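You operate a simulated robot arm through the tools that you are given. There is no shell and no other tool. Be economical: measure what you need, move in short steps, check, and stop when the job is done.

Carry out the task below with a simulated robot arm. There is one attempt and no reset: what you move stays moved.

TASK
Stand the spray can beside the teal mounted window. It goes on the side that lies toward x -0.7, y -0.7 (a direction in the base frame), with about 3 cm between them.
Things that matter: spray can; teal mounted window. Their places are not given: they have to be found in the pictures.

It is judged by the outcome, as a careful person would: the job done as asked, and still so three seconds after it is handed in. It fails if anything else is knocked over, pushed out of place, dropped, spilled or broken.

THE ROBOT
A 6-joint arm with a two-finger parallel gripper, fixed in place. Base frame: the origin is at the foot of the arm, x ahead of it, y to its left, z up; the work surface is at about z = 0. Lengths are in mm, angles in degrees, forces in N, time in s.
With the tool pointing down near the work surface it reaches from about 160 to 420 mm from the base axis. Its first joint turns from -66.0 to 66.0 degrees. Payload 1.57 kg.
Tool frame: the origin (TCP) lies between the finger pads and is the grasp point; the fingertips stand 30 mm ahead of it; z points along the fingers, y is the line along which they close. The gripper opens to 80 mm. The fingers are 17 mm wide and 12 mm thick; the gripper's body (40 by 82 mm) begins 80 mm behind the TCP.
Orientation is that of the tool frame in the base frame, as a unit quaternion [x, y, z, w]. With the fingers straight down and closing along the base's y, the tool's x points along the base's -x, its y along +y and its z along -z.

THE INTERFACE
- The arm moves only by the tool apply_moves. Its argument "moves" is a list of rows, each a list of 7 numbers: the opening, from 0 (shut) to 1 (fully open), then the shift along the base's x, y, z in units of 400 mm (1.0 is 400 mm), then the turn, a rotation vector about the base's x, y, z in units of 90 degrees (1.0 is 90 degrees). In form: [[jaw, x, y, z, rx, ry, rz], ...]. A call has 1 to 20 rows; each row is the pose to reach, as a shift and turn from the pose commanded when the call began. A call with a number of a shift or a turn outside -1 to 1 is refused whole. A row lasts 0.2 s, in which the tool goes at most 50 mm and 8.6 degrees; a call with a longer step from one row to the next is refused whole, and so is a gripper value outside its range. A pose out of reach is approached as far as the arm can. The call stops where the force on the tool passes 40 N (or 10 N more than at its start, if that is more) or the arm is blocked; 0.2 s more then pass. The fingers move at their own pace (about 153 mm/s each) and stop on an object; they squeeze with about 22 N. The grip force told is the motor's: it shows also when the fingers shut on nothing. Time passes only in rows, and 0.2 s behind the last, so rows that repeat a pose let the fingers close. It gives the time, the measured TCP pose, the force on the tool (base axes), the opening and the grip force at its end, in the units of the frame above (readings bear some noise).
- Cameras (640 x 400 px; columns grow to the right, rows downward): "scene" is fixed at [51.6, -331.1, 424.5]; the picture's right is [0.81, -0.59, 0.00], its down [-0.33, -0.45, -0.83] and it looks along [0.49, 0.67, -0.56] (base axes); focal length 242 px, centre (320, 200). "wrist" rides on the gripper at [-32, 0, -78] in the tool frame; the picture's right is [0.00, -1.00, 0.00], its down [0.97, 0.00, -0.24] and it looks along [0.24, 0.00, 0.97] (tool axes); focal length 218 px, centre (320, 200).
- capture(camera): a new picture of that camera. No time passes.
- locate(camera, pixels): there is no depth. For up to 12 entries [column, row, z] of the newest picture of that camera ("zoom" is the newest enlarged one), the place [x, y] in the base frame at which the ray of that pixel passes the height z, good to about 3 mm. No time passes.
- close_up(camera, box): a new picture of the part [left, top, right, bottom] of that camera's present view, enlarged. No time passes.
- close_job(): hands the job in; it is judged then, once.

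Work in short steps. Measure before you move; look again where a grasp or a placing could have gone wrong, and mend it. You have 60 turns and 30 pictures in all, the two below and enlarged ones among them. Open the gripper and draw the arm clear of the work before you hand the job in, unless the task says otherwise; then end with one line.

The tools are called after "Request:" by a JSON object that holds its "op" and its "data". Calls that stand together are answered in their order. apply_moves: Moves the arm, as the interface text tells. Its arguments: {"type":"object","properties":{"moves":{"type":"array","items":{"type":"array","items":{"type":"number"}}}},"required":["moves"]} The other tools are called the same way: capture (camera) takes a picture; locate (camera, pixels) gives the place at which the rays of pixels pass given heights; close_up (camera, box) takes an enlarged picture of a part of a camera's view; close_job () hands the job in.

At the start:

```text
t: 0.0
eef_pos: [264.9, -25.3, 251.7]
tcp_rot: [-0.001, 1.0, 0.0, 0.0]
contact_force: [-0.1, 0.2, 0.5]
gripper_width: 80.0
grasp_force: 0.1
```

scene: 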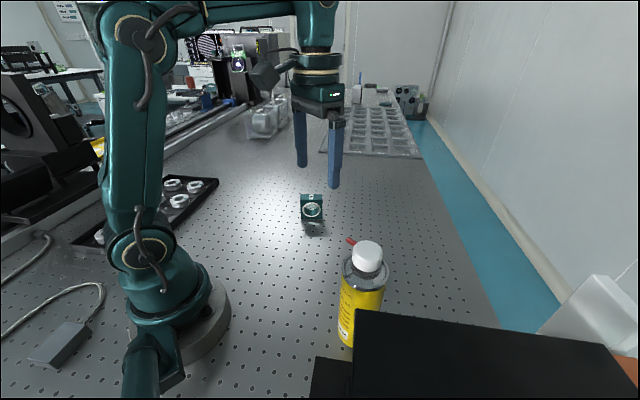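
wrist: 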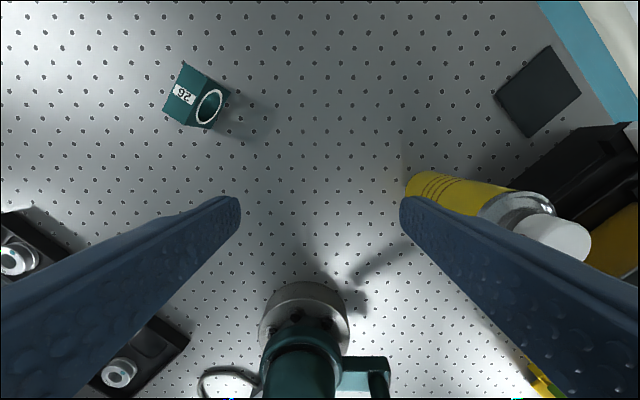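

I'll start by enlarging both objects to get exact pixel positions.

Request:
{"op": "close_up", "data": {"camera": "scene", "box": [270, 170, 430, 370]}}

Request:
{"op": "close_up", "data": {"camera": "wrist", "box": [140, 40, 300, 140]}}

Request:
{"op": "close_up", "data": {"camera": "wrist", "box": [380, 140, 620, 290]}}

```text
2.00 times, centred on (350, 270) of scene
```

zoom: 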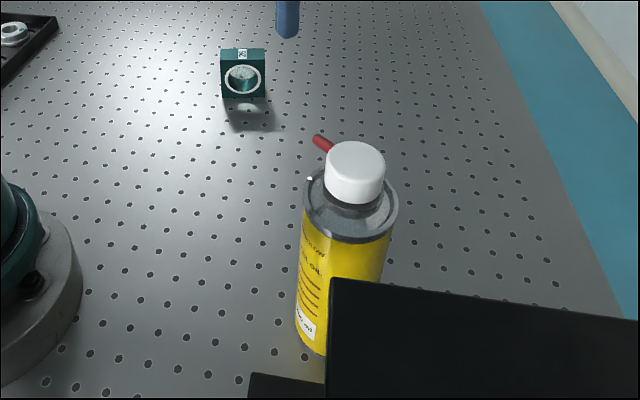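

```text
4.00 times, centred on (220, 90) of wrist
```

zoom: 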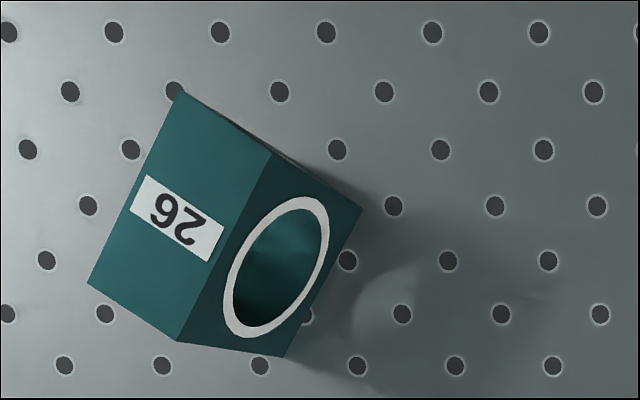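

```text
2.67 times, centred on (500, 215) of wrist
```

zoom: 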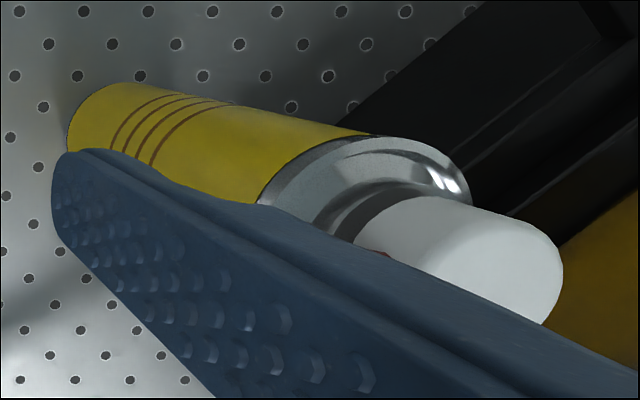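

Request:
{"op": "locate", "data": {"camera": "wrist", "pixels": [[230.5, 92.5, 0], [210.75, 129, 0], [185, 63, 40], [208, 78, 40], [184.5, 125.25, 40], [162, 110.5, 40], [405, 194, 0], [425, 171, 0], [573, 243, 120], [573, 243, 140], [573, 243, 160], [573, 243, 180]]}}

Request:
{"op": "locate", "data": {"camera": "scene", "pixels": [[368, 249, 120], [368, 249, 140], [368, 249, 160], [368, 249, 180], [303, 195, 40], [322, 195, 40], [303, 218, 0], [322, 218, 0]]}}

```text
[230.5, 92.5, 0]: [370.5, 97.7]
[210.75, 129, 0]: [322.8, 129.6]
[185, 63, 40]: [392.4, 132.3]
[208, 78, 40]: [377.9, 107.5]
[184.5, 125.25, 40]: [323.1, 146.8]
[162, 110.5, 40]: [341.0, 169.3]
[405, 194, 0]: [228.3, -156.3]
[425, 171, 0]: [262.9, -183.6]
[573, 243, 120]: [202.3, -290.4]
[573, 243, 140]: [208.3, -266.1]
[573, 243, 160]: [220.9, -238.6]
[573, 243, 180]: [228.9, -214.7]
```

```text
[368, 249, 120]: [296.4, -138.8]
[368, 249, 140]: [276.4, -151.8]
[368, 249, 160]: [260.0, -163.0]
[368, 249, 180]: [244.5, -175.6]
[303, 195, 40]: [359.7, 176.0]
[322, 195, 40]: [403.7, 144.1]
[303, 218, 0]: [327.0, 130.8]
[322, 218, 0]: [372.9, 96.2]
```

The can stands around (234,-187) and is about 198 mm tall with a radius near 30. The window is centred around (354,125), with its front face toward roughly (-0.56,-0.83). I'll move up and over toward the can to check the red nozzle and the surroundings.

Request:
{"op": "apply_moves", "data": {"moves": [[1, -0.01, -0.03, 0.08, 0, 0, 0], [1, -0.04, -0.12, 0.12, 0, 0, 0], [1, -0.08, -0.22, 0.12, 0, 0, 0], [1, -0.12, -0.3, 0.12, 0, 0, 0], [1, -0.12, -0.3, 0.12, 0, 0, 0]]}}

Request:
{"op": "capture", "data": {"camera": "wrist"}}

Request:
{"op": "capture", "data": {"camera": "scene"}}

```text
t: 1.2
eef_pos: [216.4, -147.2, 299.9]
tcp_rot: [-0.001, 1.0, 0.0, 0.001]
contact_force: [-0.3, -1.3, -0.3]
gripper_width: 80.0
grasp_force: 0.1
```

```text
24 pictures are left
```

wrist: 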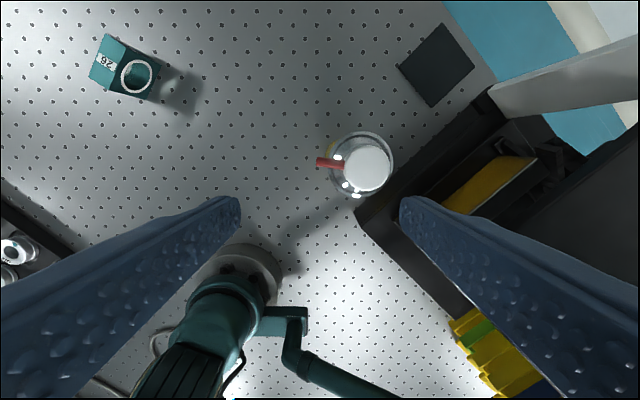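

```text
23 pictures are left
```

scene: 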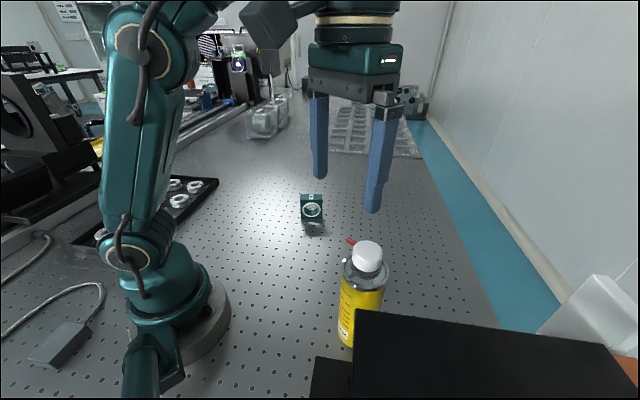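

Seen from above, the can's red nozzle points left (+y), and a dark toolbox is close on its right. I'll zoom in and measure both.

Request:
{"op": "close_up", "data": {"camera": "wrist", "box": [280, 90, 480, 215]}}

Request:
{"op": "locate", "data": {"camera": "wrist", "pixels": [[369, 168, 198], [369, 168, 190], [362, 164, 150], [362, 164, 160], [318, 162, 175], [393, 164, 150], [330, 164, 150], [362, 132, 150], [358, 207, 60], [358, 207, 100], [495, 100, 60], [495, 100, 100]]}}

Request:
{"op": "locate", "data": {"camera": "scene", "pixels": [[356, 310, 60], [356, 310, 100], [356, 310, 140], [368, 249, 198], [348, 239, 175], [348, 239, 185]]}}

```text
3.20 times, centred on (380, 152) of wrist
```

zoom: 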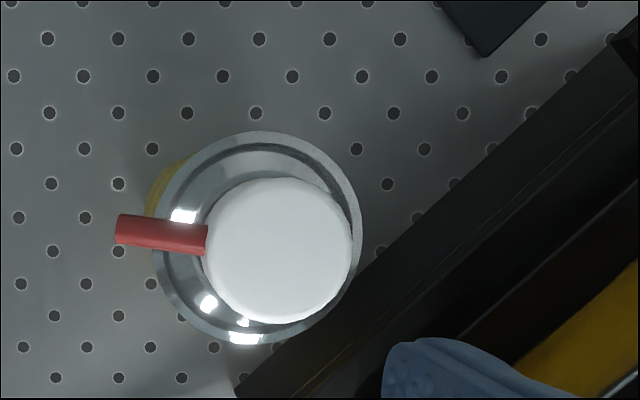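

```text
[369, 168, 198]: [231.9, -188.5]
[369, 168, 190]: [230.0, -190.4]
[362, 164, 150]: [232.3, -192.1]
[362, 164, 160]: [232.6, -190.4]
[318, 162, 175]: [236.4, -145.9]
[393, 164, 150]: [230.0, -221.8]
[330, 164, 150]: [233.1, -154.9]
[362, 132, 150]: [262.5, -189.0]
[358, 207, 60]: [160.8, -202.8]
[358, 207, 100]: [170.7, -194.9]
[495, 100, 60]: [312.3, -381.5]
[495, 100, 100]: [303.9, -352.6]
```

```text
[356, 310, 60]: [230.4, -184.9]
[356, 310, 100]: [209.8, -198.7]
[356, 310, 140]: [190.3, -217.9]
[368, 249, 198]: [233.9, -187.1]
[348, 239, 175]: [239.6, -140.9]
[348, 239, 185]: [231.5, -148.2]
```

The can's axis is at about (233,-188.5), with a diameter near 65 and a rim near z 157. The nozzle points +y and the box edge lies to the -x,-y side, parallel to about (0.63,-0.78). Turning the gripper 45° keeps the fingers clear of both, so I'll centre above the can at that angle.

Request:
{"op": "apply_moves", "data": {"moves": [[1, 0.007, -0.018, 0, 0, 0, 0.083], [1, 0.014, -0.036, 0, 0, 0, 0.167], [1, 0.021, -0.054, 0, 0, 0, 0.25], [1, 0.028, -0.072, 0, 0, 0, 0.333], [1, 0.034, -0.09, 0, 0, 0, 0.417], [1, 0.04, -0.108, 0, 0, 0, 0.5], [1, 0.04, -0.108, 0, 0, 0, 0.5]]}}

Request:
{"op": "capture", "data": {"camera": "wrist"}}

Request:
{"op": "capture", "data": {"camera": "scene"}}

```text
t: 2.8
eef_pos: [225.8, -183.5, 285.3]
tcp_rot: [-0.384, 0.923, 0.001, 0.001]
contact_force: [-0.2, 0.1, 0.6]
gripper_width: 80.0
grasp_force: 0.1
out of reach, approached as far as the arm can: row 2, 3, 4, 5, 6, 7
```

```text
21 pictures are left
```

wrist: 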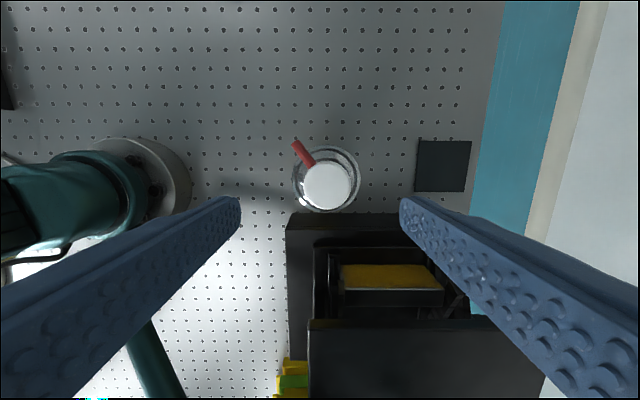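

```text
20 pictures are left
```

scene: 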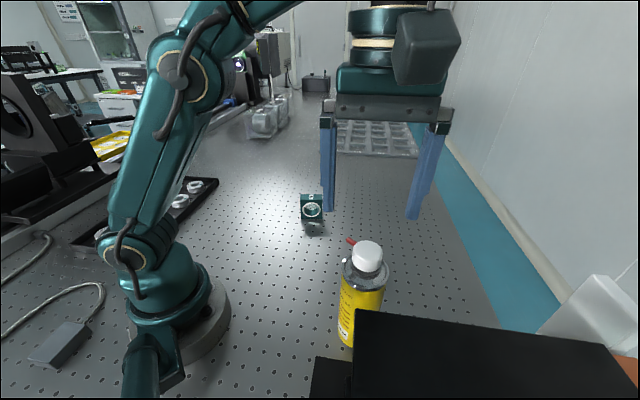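

The view confirms the layout: the cap is at (326,186) and the standing lid's top edge is near row 320. I'll measure the axis and the lid from here.

Request:
{"op": "locate", "data": {"camera": "wrist", "pixels": [[326, 187, 198], [326, 179, 157], [310, 320, 120], [310, 320, 160], [310, 320, 200], [287, 213, 60], [293, 179, 157], [362, 179, 157], [326, 146, 157], [326, 212, 157], [293, 143, 175]]}}

Request:
{"op": "close_up", "data": {"camera": "wrist", "box": [270, 120, 390, 220]}}

Request:
{"op": "locate", "data": {"camera": "scene", "pixels": [[356, 310, 120], [356, 310, 160], [356, 310, 200]]}}

```text
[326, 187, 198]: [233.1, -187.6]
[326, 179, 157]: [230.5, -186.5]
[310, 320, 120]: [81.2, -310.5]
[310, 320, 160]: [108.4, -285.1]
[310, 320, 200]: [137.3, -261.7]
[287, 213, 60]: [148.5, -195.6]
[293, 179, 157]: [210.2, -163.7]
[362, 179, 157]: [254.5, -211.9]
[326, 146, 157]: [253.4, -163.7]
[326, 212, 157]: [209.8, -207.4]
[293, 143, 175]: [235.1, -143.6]
```

```text
4.00 times, centred on (330, 170) of wrist
```

zoom: 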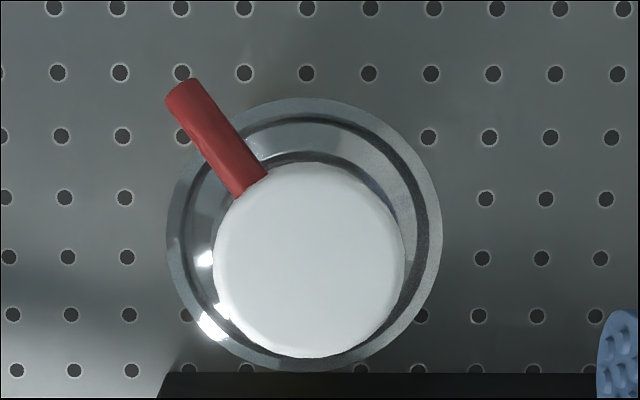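

```text
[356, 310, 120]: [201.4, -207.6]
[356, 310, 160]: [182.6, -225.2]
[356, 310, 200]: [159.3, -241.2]
```

The can's axis is at (232.5,-187) and the lid is over 100 mm away, so there is room. I'll drop slightly first to see where the commanded pose really is.

Request:
{"op": "apply_moves", "data": {"moves": [[1, 0, 0, -0.05, 0, 0, 0], [1, 0, 0, -0.1, 0, 0, 0], [1, 0, 0, -0.1, 0, 0, 0]]}}

```text
t: 3.6
eef_pos: [227.4, -183.6, 247.0]
tcp_rot: [-0.384, 0.923, 0.0, 0.001]
contact_force: [-0.4, -0.7, 0.7]
gripper_width: 80.1
grasp_force: 0.0
```

The command is close to the measured pose, so I'll centre by (+5,-3.5) and read again.

Request:
{"op": "apply_moves", "data": {"moves": [[1, 0.0128, -0.0085, 0, 0, 0, 0], [1, 0.0128, -0.0085, 0, 0, 0, 0]]}}

Request:
{"op": "capture", "data": {"camera": "wrist"}}

```text
t: 4.2
eef_pos: [231.8, -186.1, 246.0]
tcp_rot: [-0.383, 0.924, 0.002, 0.0]
contact_force: [0.1, 0.7, -0.9]
gripper_width: 80.0
grasp_force: 0.1
```

```text
18 pictures are left
```

wrist: 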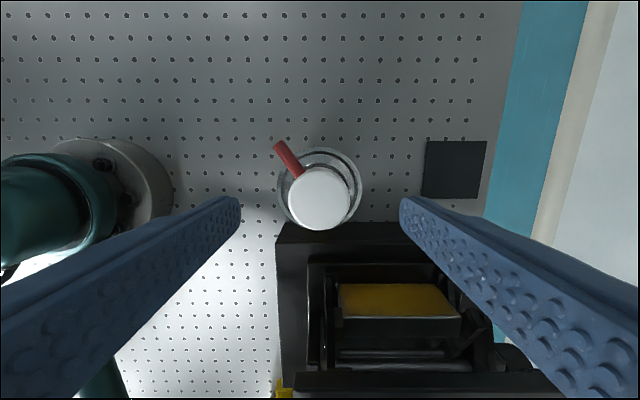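

The rim spans columns 277–363, so it is centred at 320 in the closing direction. I'll descend in small steps to TCP z≈132.

Request:
{"op": "apply_moves", "data": {"moves": [[1, 0, 0, -0.05, 0, 0, 0], [1, 0, 0, -0.1, 0, 0, 0], [1, 0, 0, -0.15, 0, 0, 0], [1, 0, 0, -0.2, 0, 0, 0], [1, 0, 0, -0.2, 0, 0, 0]]}}

Request:
{"op": "capture", "data": {"camera": "wrist"}}

Request:
{"op": "capture", "data": {"camera": "scene"}}

```text
t: 5.4
eef_pos: [231.2, -185.8, 164.3]
tcp_rot: [-0.383, 0.924, 0.001, 0.001]
contact_force: [0.0, 0.9, 1.4]
gripper_width: 79.9
grasp_force: 0.1
```

```text
17 pictures are left
```

wrist: 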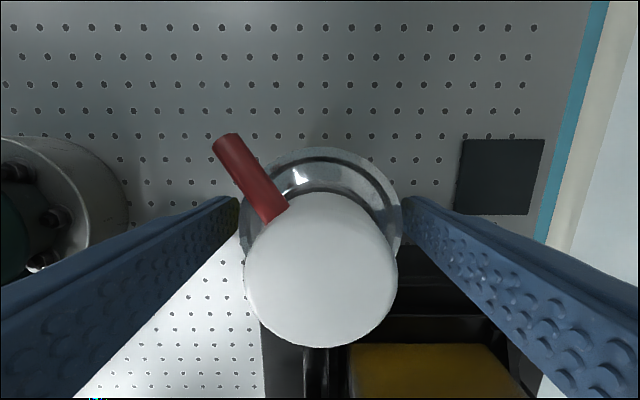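

```text
16 pictures are left
```

scene: 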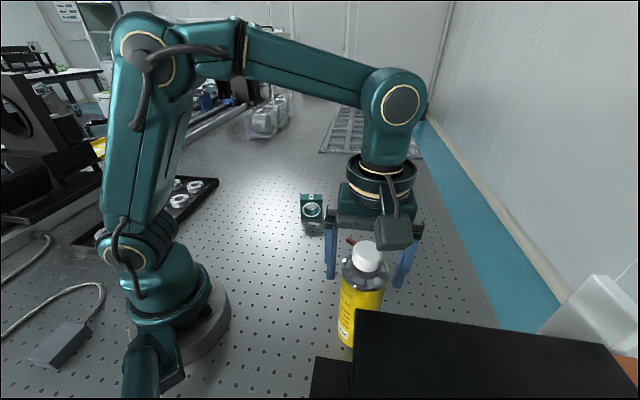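

The fingers straddle the can evenly and the nozzle is clear. The grey housing on the wrist's rear is nearest the lid, so I'll lower 16 mm more and look closely there.

Request:
{"op": "apply_moves", "data": {"moves": [[1, 0, 0, -0.02, 0, 0, 0], [1, 0, 0, -0.04, 0, 0, 0], [1, 0, 0, -0.04, 0, 0, 0]]}}

Request:
{"op": "close_up", "data": {"camera": "scene", "box": [280, 180, 480, 340]}}

```text
t: 6.2
eef_pos: [231.9, -186.1, 149.6]
tcp_rot: [-0.384, 0.923, 0.002, 0.0]
contact_force: [-0.2, -0.5, 0.2]
gripper_width: 80.1
grasp_force: 0.1
```

```text
2.50 times, centred on (380, 260) of scene
```

zoom: 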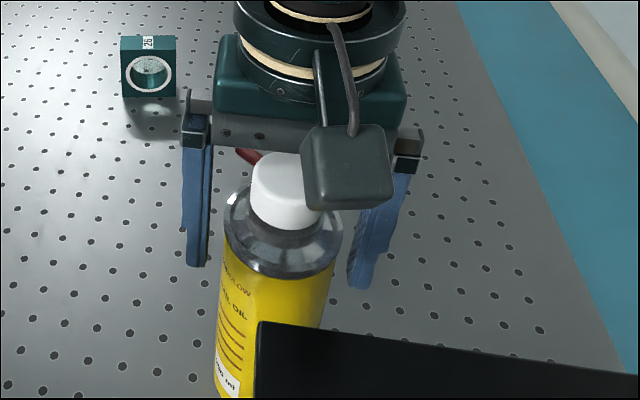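

The housing is well clear of the lid. I'll lower 16 mm more and close the fingers.

Request:
{"op": "apply_moves", "data": {"moves": [[1, 0.0005, -0.001, -0.02, 0, 0, 0], [1, 0.0005, -0.001, -0.042, 0, 0, 0], [1, 0.0005, -0.001, -0.042, 0, 0, 0], [0.85, 0.0005, -0.001, -0.042, 0, 0, 0], [0.5, 0.0005, -0.001, -0.042, 0, 0, 0], [0.5, 0.0005, -0.001, -0.042, 0, 0, 0], [0.5, 0.0005, -0.001, -0.042, 0, 0, 0]]}}

```text
t: 7.8
eef_pos: [231.8, -188.3, 132.5]
tcp_rot: [-0.383, 0.924, 0.001, 0.0]
contact_force: [0.7, 0.0, -0.9]
gripper_width: 61.1
grasp_force: 22.4
```

It grips at 61 mm with 22 N. I'll lift a little and check.

Request:
{"op": "apply_moves", "data": {"moves": [[0.5, 0, 0, 0.02, 0, 0, 0], [0.5, 0, 0, 0.05, 0, 0, 0], [0.5, 0, 0, 0.1, 0, 0, 0], [0.5, 0, 0, 0.1, 0, 0, 0]]}}

Request:
{"op": "capture", "data": {"camera": "scene"}}

Request:
{"op": "capture", "data": {"camera": "wrist"}}

```text
t: 8.8
eef_pos: [231.4, -186.1, 173.7]
tcp_rot: [-0.383, 0.924, 0.001, 0.0]
contact_force: [0.0, 0.2, -3.5]
gripper_width: 61.1
grasp_force: 22.0
```

```text
14 pictures are left
```

scene: 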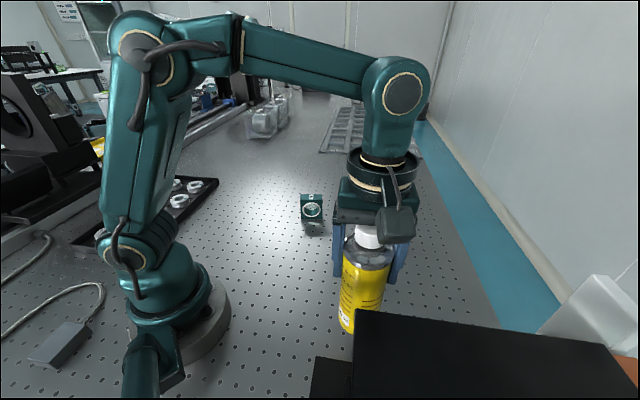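

```text
13 pictures are left
```

wrist: 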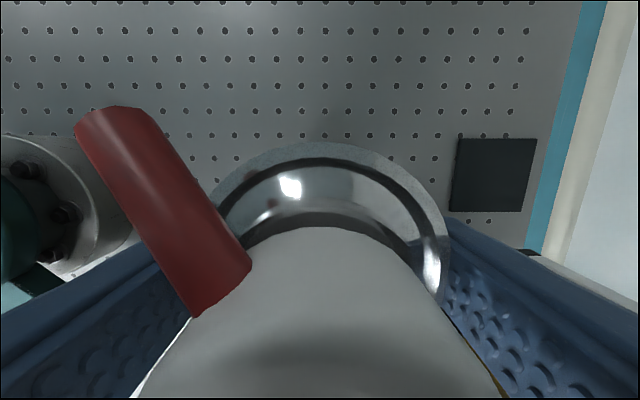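

The can is held upright, with about 3.5 N on the tool. The target is can centre (302,71.5), which is 61 mm out from the window's front face (30 mm gap plus 31 mm radius). I'll carry it there at this height.

Request:
{"op": "apply_moves", "data": {"moves": [[0.5, 0.01, 0.04, 0, 0, 0, 0], [0.5, 0.03, 0.11, 0, 0, 0, 0], [0.5, 0.053, 0.195, 0, 0, 0, 0], [0.5, 0.076, 0.28, 0, 0, 0, 0], [0.5, 0.099, 0.365, 0, 0, 0, 0], [0.5, 0.122, 0.45, 0, 0, 0, 0], [0.5, 0.145, 0.535, 0, 0, 0, 0], [0.5, 0.163, 0.6, 0, 0, 0, 0], [0.5, 0.163, 0.6, 0, 0, 0, 0], [0.5, 0.163, 0.6, 0, 0, 0, 0]]}}

Request:
{"op": "close_up", "data": {"camera": "scene", "box": [220, 100, 420, 250]}}

```text
t: 11.0
eef_pos: [296.5, 51.3, 171.8]
tcp_rot: [-0.384, 0.924, 0.001, 0.001]
contact_force: [0.2, 0.5, -2.2]
gripper_width: 61.3
grasp_force: 21.9
```

```text
2.67 times, centred on (320, 175) of scene
```

zoom: 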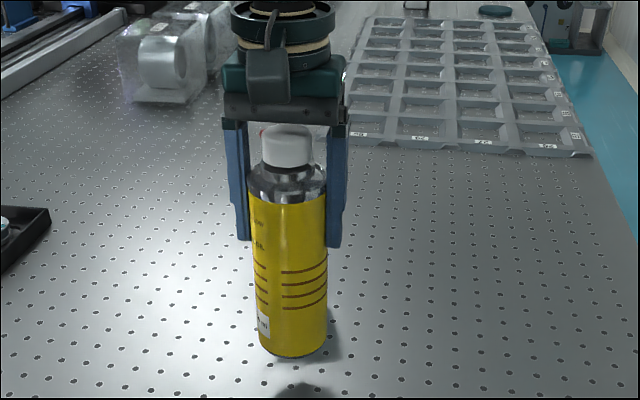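

I'll make the final (+5.5,+20) approach at height, then check with the wrist camera.

Request:
{"op": "apply_moves", "data": {"moves": [[0.5, 0.006, 0.025, 0, 0, 0, 0], [0.5, 0.0135, 0.0505, 0, 0, 0, 0], [0.5, 0.0135, 0.0505, 0, 0, 0, 0]]}}

Request:
{"op": "capture", "data": {"camera": "wrist"}}

```text
t: 11.8
eef_pos: [301.3, 72.4, 171.7]
tcp_rot: [-0.384, 0.923, 0.001, 0.0]
contact_force: [-0.7, 0.6, -2.6]
gripper_width: 61.1
grasp_force: 22.3
```

```text
11 pictures are left
```

wrist: 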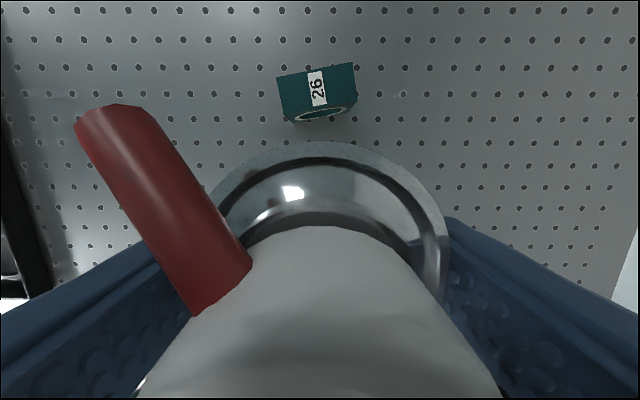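

The window is visible ahead at (318,92), so I'll refine its position from this nearer view.

Request:
{"op": "close_up", "data": {"camera": "wrist", "box": [270, 50, 370, 130]}}

```text
5.00 times, centred on (320, 90) of wrist
```

zoom: 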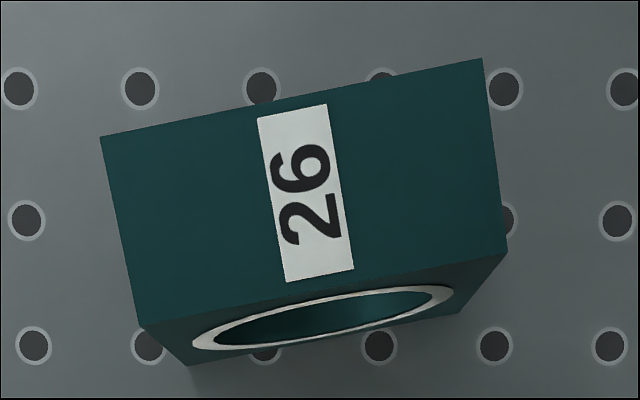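

Request:
{"op": "locate", "data": {"camera": "zoom", "pixels": [[188, 366, 0], [461, 312, 0], [139, 326, 60], [508, 252, 60], [100, 137, 60], [483, 58, 60], [139, 326, 55], [508, 252, 55], [100, 137, 55], [483, 58, 55]]}}

```text
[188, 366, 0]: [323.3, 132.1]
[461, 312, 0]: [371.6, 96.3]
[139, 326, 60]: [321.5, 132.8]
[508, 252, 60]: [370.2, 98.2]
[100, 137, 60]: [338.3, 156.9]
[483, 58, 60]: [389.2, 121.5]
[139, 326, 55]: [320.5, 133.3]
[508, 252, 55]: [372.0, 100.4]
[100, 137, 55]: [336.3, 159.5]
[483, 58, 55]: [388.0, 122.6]
```

The window centre refines to (355,127), which makes the target (300.8,72.6). The TCP is at (301.3,72.4), so it's aligned. I'll lower slowly by the 40 mm that was lifted.

Request:
{"op": "apply_moves", "data": {"moves": [[0.5, 0, 0, -0.03, 0, 0, 0], [0.5, 0, 0, -0.06, 0, 0, 0], [0.5, 0, 0, -0.08, 0, 0, 0], [0.5, 0, 0, -0.09, 0, 0, 0], [0.5, 0, 0, -0.096, 0, 0, 0], [0.5, 0, 0, -0.099, 0, 0, 0], [0.5, 0, 0, -0.099, 0, 0, 0]]}}

Request:
{"op": "close_up", "data": {"camera": "scene", "box": [220, 100, 420, 250]}}

```text
t: 13.4
eef_pos: [301.7, 73.2, 133.2]
tcp_rot: [-0.384, 0.923, 0.001, 0.001]
contact_force: [-0.7, -0.5, 0.3]
gripper_width: 61.4
grasp_force: 22.6
```

```text
2.67 times, centred on (320, 175) of scene
```

zoom: 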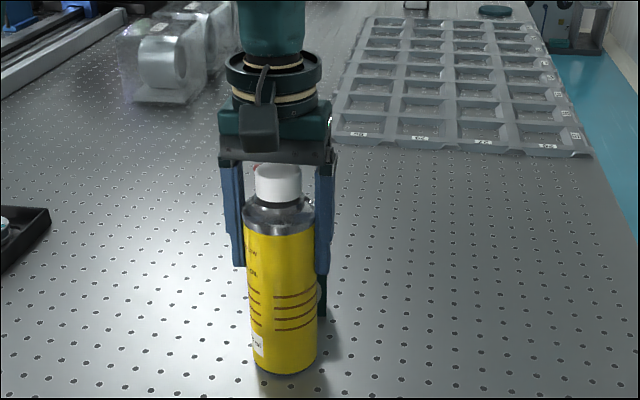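

The tool force went from -2.6 to about 0 N, so the can is standing on the surface. I'll open the fingers.

Request:
{"op": "apply_moves", "data": {"moves": [[0.8, 0, 0, 0, 0, 0, 0], [1, 0, 0, 0, 0, 0, 0], [1, 0, 0, 0, 0, 0, 0], [1, 0, 0, 0, 0, 0, 0]]}}

Request:
{"op": "capture", "data": {"camera": "wrist"}}

```text
t: 14.4
eef_pos: [302.1, 73.7, 133.2]
tcp_rot: [-0.383, 0.924, 0.001, 0.001]
contact_force: [-0.3, 0.1, -0.4]
gripper_width: 79.9
grasp_force: 0.1
```

```text
8 pictures are left
```

wrist: 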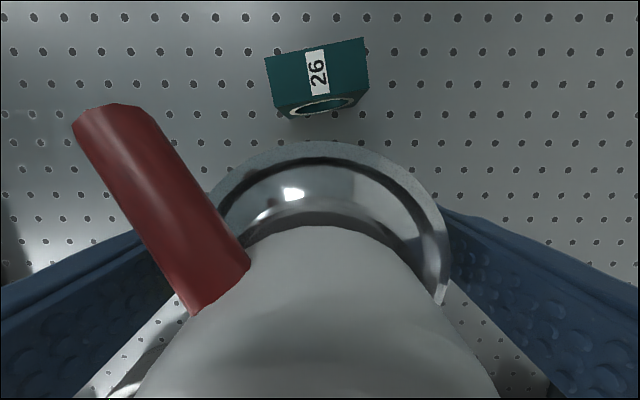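

The fingers are clear on both sides, so I'll raise straight up.

Request:
{"op": "apply_moves", "data": {"moves": [[1, 0, 0, 0.03, 0, 0, 0], [1, 0, 0, 0.08, 0, 0, 0], [1, 0, 0, 0.14, 0, 0, 0], [1, 0, 0, 0.2, 0, 0, 0], [1, 0, 0, 0.26, 0, 0, 0], [1, -0.02, -0.03, 0.29, 0, 0, 0], [1, -0.08, -0.1, 0.29, 0, 0, 0], [1, -0.12, -0.17, 0.29, 0, 0, 0], [1, -0.12, -0.17, 0.29, 0, 0, 0]]}}

Request:
{"op": "capture", "data": {"camera": "wrist"}}

Request:
{"op": "capture", "data": {"camera": "scene"}}

```text
t: 16.4
eef_pos: [254.6, 4.4, 251.2]
tcp_rot: [-0.383, 0.924, 0.001, 0.0]
contact_force: [-0.1, -0.3, 1.0]
gripper_width: 79.9
grasp_force: 0.1
```

```text
7 pictures are left
```

wrist: 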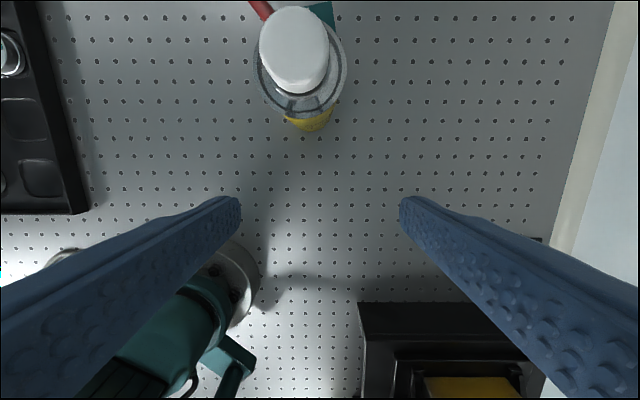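

```text
6 pictures are left
```

scene: 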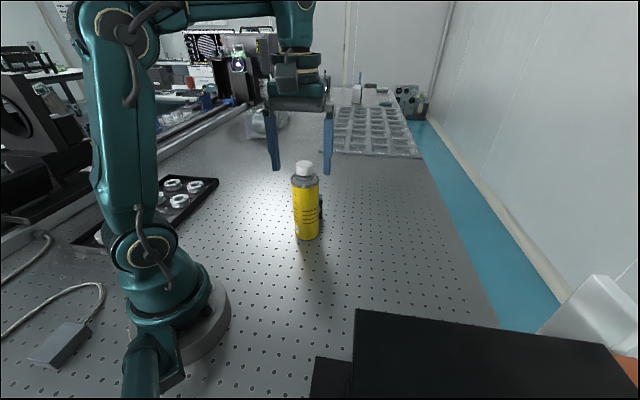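

The can stands upright and the arm is clear. I'll check its final position with the cap and base pixels.

Request:
{"op": "locate", "data": {"camera": "scene", "pixels": [[304.5, 165, 198], [307, 240, 0]]}}

Request:
{"op": "locate", "data": {"camera": "wrist", "pixels": [[297, 43, 198], [313, 131, 0]]}}

```text
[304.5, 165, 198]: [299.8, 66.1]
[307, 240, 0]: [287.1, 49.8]
```

```text
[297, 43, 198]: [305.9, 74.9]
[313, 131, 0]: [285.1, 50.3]
```

The can's centre comes out near (302,73), as planned, so the gap is about 3 cm. I'm handing the job in.

Request:
{"op": "close_job", "data": {}}

```text
The job is handed in.
```

The spray can stands upright beside the teal mounted window, on its (-0.7, -0.7) side with a gap of about 3 cm; the arm is drawn clear with the gripper open.
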